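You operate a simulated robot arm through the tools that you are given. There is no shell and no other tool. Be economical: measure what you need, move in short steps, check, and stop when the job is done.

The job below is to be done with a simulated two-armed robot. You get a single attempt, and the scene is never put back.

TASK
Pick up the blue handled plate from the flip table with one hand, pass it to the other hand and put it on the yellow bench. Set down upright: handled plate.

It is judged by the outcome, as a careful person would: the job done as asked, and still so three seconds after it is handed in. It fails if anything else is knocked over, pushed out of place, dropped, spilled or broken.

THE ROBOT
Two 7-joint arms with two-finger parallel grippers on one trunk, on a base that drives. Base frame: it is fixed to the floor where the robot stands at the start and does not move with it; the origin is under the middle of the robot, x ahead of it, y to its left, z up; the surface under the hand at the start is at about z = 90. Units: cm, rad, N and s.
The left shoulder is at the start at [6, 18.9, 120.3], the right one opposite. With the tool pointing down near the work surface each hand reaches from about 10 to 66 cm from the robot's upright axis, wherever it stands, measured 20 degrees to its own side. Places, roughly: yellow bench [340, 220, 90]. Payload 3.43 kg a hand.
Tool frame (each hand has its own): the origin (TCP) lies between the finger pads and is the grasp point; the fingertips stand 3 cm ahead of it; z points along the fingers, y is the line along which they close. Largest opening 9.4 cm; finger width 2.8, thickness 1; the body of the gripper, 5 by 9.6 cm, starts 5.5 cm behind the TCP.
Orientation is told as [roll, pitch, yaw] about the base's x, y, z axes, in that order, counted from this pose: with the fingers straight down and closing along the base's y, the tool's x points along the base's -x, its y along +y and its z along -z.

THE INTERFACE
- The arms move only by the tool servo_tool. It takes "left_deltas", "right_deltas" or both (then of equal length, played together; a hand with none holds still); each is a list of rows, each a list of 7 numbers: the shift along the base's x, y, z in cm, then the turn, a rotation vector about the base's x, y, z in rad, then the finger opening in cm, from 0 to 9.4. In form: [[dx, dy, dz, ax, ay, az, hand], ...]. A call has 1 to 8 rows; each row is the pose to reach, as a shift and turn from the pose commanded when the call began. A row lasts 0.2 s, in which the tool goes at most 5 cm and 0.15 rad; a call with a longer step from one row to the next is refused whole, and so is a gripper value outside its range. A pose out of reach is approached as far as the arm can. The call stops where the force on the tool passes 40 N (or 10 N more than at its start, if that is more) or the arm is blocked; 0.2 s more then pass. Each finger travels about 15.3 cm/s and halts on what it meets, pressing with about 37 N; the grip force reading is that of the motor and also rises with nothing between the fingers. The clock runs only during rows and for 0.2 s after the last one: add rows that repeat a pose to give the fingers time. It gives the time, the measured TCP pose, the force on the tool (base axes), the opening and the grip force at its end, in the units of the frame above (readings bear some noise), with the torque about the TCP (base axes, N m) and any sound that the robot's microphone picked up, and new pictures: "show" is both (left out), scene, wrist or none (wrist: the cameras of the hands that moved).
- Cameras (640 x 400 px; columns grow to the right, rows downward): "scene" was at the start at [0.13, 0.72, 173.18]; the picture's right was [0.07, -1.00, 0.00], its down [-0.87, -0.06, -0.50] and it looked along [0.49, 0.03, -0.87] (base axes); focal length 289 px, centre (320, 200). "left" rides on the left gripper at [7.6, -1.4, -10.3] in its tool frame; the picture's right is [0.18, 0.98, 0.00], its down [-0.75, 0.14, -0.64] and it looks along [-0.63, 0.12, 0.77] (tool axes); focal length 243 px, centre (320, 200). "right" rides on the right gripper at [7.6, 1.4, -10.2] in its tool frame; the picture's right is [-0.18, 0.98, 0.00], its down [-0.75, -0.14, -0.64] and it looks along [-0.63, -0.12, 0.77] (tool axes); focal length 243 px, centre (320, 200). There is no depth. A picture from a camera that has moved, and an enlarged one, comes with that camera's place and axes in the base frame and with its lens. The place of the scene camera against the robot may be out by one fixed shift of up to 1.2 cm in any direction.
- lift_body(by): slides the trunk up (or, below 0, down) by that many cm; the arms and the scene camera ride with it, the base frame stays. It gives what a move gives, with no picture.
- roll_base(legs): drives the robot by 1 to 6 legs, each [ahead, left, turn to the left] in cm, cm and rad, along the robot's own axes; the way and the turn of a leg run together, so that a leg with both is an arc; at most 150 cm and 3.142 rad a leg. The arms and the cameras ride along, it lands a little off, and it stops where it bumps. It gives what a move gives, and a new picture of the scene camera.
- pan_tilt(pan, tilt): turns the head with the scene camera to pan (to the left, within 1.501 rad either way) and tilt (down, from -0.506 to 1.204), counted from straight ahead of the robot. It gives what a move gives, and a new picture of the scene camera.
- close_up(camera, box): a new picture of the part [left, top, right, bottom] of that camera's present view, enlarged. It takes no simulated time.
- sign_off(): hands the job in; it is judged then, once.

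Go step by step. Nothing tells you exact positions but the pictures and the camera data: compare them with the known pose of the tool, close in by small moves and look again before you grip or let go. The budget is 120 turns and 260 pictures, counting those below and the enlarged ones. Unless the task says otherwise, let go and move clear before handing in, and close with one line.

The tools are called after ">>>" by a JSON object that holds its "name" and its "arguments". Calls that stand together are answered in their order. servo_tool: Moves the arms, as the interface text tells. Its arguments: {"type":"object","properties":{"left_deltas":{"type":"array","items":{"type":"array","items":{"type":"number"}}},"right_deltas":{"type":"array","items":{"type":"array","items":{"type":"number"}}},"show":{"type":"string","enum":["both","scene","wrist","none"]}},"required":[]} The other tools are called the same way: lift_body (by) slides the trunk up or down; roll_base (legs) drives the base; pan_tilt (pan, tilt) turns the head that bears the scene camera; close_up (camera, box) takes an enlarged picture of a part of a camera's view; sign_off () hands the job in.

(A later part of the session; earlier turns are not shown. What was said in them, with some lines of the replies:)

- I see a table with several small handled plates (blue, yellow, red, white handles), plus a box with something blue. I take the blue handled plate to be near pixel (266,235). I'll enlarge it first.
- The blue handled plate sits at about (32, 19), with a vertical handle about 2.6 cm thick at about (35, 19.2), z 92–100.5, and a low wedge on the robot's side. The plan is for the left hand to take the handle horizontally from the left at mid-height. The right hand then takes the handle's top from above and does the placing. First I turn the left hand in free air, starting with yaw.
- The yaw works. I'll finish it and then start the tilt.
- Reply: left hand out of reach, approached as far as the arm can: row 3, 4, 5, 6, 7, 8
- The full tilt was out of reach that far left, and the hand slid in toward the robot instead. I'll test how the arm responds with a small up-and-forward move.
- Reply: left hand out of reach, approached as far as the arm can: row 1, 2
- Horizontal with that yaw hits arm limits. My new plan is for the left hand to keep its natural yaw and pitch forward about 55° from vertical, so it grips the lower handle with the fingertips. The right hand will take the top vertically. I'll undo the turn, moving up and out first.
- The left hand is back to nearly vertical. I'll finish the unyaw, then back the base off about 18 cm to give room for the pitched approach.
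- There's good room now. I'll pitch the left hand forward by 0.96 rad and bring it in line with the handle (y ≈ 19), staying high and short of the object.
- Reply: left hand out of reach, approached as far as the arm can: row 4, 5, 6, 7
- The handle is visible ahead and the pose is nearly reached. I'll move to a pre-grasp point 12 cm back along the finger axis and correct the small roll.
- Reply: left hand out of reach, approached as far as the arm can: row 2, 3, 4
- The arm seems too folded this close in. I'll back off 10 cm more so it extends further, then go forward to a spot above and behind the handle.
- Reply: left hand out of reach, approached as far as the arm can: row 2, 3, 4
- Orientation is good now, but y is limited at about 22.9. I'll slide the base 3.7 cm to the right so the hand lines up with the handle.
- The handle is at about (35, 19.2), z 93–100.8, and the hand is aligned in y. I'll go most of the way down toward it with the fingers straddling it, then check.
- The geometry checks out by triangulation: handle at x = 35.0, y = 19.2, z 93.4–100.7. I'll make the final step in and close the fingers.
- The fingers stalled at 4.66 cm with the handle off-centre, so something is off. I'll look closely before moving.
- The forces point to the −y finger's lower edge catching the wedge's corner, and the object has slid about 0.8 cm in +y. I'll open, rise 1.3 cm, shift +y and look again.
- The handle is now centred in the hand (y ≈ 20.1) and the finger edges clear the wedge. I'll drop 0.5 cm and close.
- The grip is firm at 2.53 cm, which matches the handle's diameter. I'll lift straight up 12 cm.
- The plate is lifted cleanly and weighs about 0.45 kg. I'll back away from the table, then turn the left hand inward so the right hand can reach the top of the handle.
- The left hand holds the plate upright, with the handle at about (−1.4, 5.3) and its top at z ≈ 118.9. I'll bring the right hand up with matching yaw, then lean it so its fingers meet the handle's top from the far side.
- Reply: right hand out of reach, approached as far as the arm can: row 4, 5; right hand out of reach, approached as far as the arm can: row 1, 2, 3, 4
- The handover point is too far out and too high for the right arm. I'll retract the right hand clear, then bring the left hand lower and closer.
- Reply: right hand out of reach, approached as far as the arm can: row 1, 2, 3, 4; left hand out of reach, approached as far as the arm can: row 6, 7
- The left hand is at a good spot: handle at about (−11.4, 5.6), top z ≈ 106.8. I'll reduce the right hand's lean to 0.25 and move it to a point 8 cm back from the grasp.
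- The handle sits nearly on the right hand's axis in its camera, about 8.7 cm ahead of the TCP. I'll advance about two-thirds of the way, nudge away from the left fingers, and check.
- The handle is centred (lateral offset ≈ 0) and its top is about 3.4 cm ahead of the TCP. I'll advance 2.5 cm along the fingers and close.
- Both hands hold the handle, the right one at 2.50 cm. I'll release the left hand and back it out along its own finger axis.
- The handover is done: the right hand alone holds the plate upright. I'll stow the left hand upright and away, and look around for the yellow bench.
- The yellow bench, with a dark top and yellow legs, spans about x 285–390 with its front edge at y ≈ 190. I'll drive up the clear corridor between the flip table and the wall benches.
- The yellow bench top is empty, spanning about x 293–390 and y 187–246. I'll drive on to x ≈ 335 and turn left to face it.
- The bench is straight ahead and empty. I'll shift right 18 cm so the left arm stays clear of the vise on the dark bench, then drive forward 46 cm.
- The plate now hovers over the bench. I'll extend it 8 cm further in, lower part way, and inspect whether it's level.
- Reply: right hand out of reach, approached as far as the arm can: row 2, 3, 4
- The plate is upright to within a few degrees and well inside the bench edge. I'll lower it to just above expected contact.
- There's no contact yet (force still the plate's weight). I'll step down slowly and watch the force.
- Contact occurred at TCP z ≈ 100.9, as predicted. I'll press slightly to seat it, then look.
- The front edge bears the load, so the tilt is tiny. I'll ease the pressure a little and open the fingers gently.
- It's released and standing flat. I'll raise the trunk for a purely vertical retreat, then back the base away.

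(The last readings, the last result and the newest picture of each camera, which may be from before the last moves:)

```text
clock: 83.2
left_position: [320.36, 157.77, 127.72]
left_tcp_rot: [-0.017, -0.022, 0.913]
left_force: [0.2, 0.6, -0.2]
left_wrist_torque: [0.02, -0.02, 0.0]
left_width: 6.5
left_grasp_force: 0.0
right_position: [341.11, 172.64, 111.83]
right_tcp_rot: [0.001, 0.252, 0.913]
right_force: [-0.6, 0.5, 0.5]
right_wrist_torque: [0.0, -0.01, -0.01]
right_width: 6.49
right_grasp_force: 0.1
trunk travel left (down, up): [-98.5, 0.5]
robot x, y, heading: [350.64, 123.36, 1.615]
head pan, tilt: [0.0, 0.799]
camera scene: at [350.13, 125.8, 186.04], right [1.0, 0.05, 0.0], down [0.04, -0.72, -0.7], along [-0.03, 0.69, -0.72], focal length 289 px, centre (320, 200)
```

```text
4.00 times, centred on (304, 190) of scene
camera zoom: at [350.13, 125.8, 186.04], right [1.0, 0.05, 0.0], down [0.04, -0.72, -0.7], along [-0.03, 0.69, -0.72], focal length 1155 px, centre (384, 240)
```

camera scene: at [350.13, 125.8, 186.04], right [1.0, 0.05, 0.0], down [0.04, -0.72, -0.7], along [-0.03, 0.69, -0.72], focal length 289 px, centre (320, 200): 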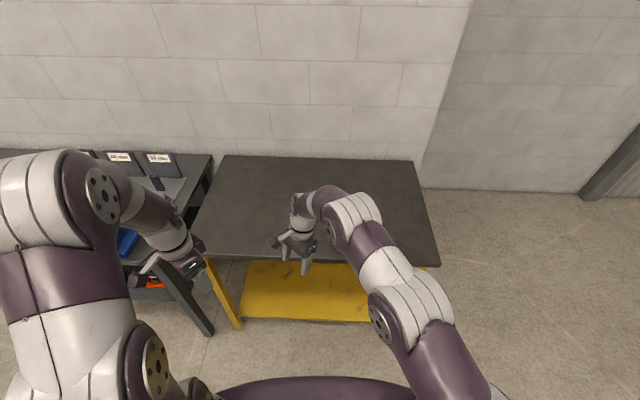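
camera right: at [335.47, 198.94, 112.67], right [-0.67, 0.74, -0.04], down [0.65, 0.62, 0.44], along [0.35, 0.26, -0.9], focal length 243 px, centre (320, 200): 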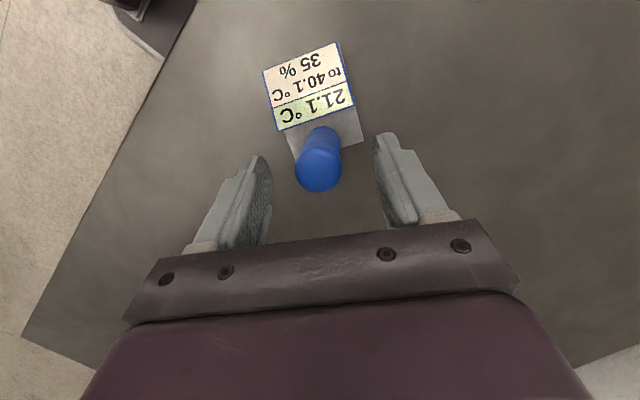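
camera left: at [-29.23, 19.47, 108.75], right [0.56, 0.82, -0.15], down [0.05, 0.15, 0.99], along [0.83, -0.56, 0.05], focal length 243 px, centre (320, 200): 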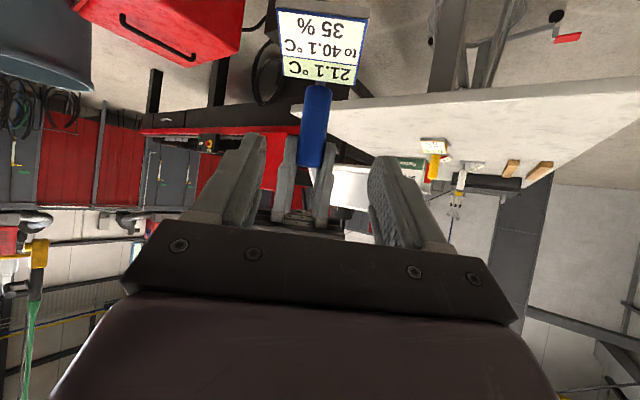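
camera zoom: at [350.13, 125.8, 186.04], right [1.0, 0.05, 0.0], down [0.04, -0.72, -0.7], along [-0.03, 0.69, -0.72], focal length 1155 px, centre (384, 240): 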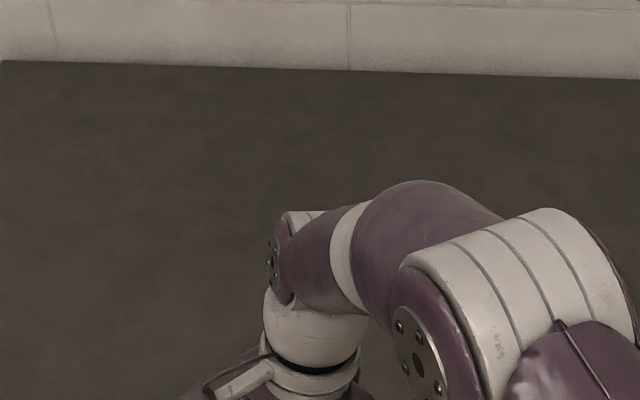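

The plate should be hidden behind the right gripper in this view. I'll shift the base sideways to confirm it's still standing.

>>> {"name": "roll_base", "arguments": {"legs": [[-15, -25, 0]]}}

>>> {"name": "close_up", "arguments": {"camera": "scene", "box": [180, 140, 308, 240]}}

```text
clock: 85.2
left_position: [346.45, 144.03, 127.63]
left_tcp_rot: [-0.019, -0.024, 0.909]
left_force: [-0.4, -0.3, -0.8]
left_wrist_torque: [0.01, 0.01, -0.02]
left_width: 6.51
left_grasp_force: 0.0
right_position: [367.3, 158.89, 111.9]
right_tcp_rot: [-0.001, 0.249, 0.911]
right_force: [0.1, -0.2, 0.5]
right_wrist_torque: [-0.01, -0.01, 0.02]
right_width: 6.5
right_grasp_force: 0.1
trunk travel left (down, up): [-98.5, 0.5]
robot x, y, heading: [376.65, 109.41, 1.618]
head pan, tilt: [0.0, 0.799]
camera scene: at [376.03, 111.86, 186.05], right [1.0, 0.05, 0.0], down [0.03, -0.72, -0.7], along [-0.03, 0.7, -0.72], focal length 289 px, centre (320, 200)
```

scene: 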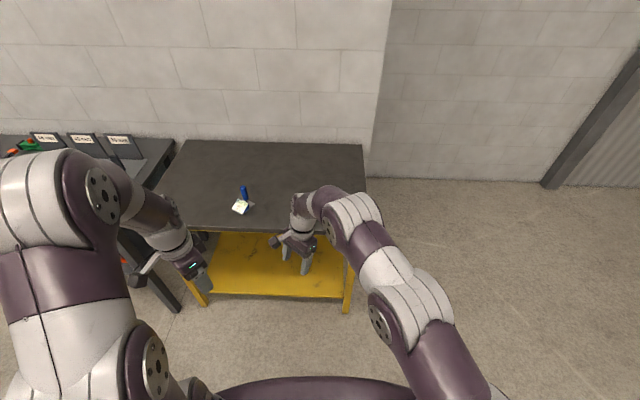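

```text
4.00 times, centred on (244, 190) of scene
camera zoom: at [376.03, 111.86, 186.05], right [1.0, 0.05, 0.0], down [0.03, -0.72, -0.7], along [-0.03, 0.7, -0.72], focal length 1155 px, centre (624, 240)
```

zoom: 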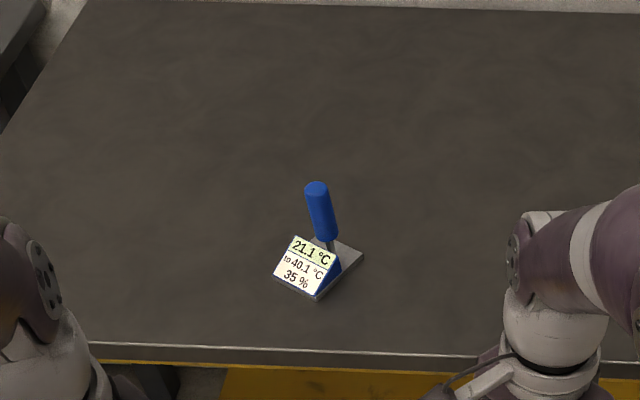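

The blue handled plate stands upright on the yellow bench, with both hands clear and nothing else disturbed. I'm handing the job in.

>>> {"name": "sign_off", "arguments": {}}

```text
The job is handed in.
```

The blue handled plate was passed from the left hand to the right and now stands upright on the yellow bench.
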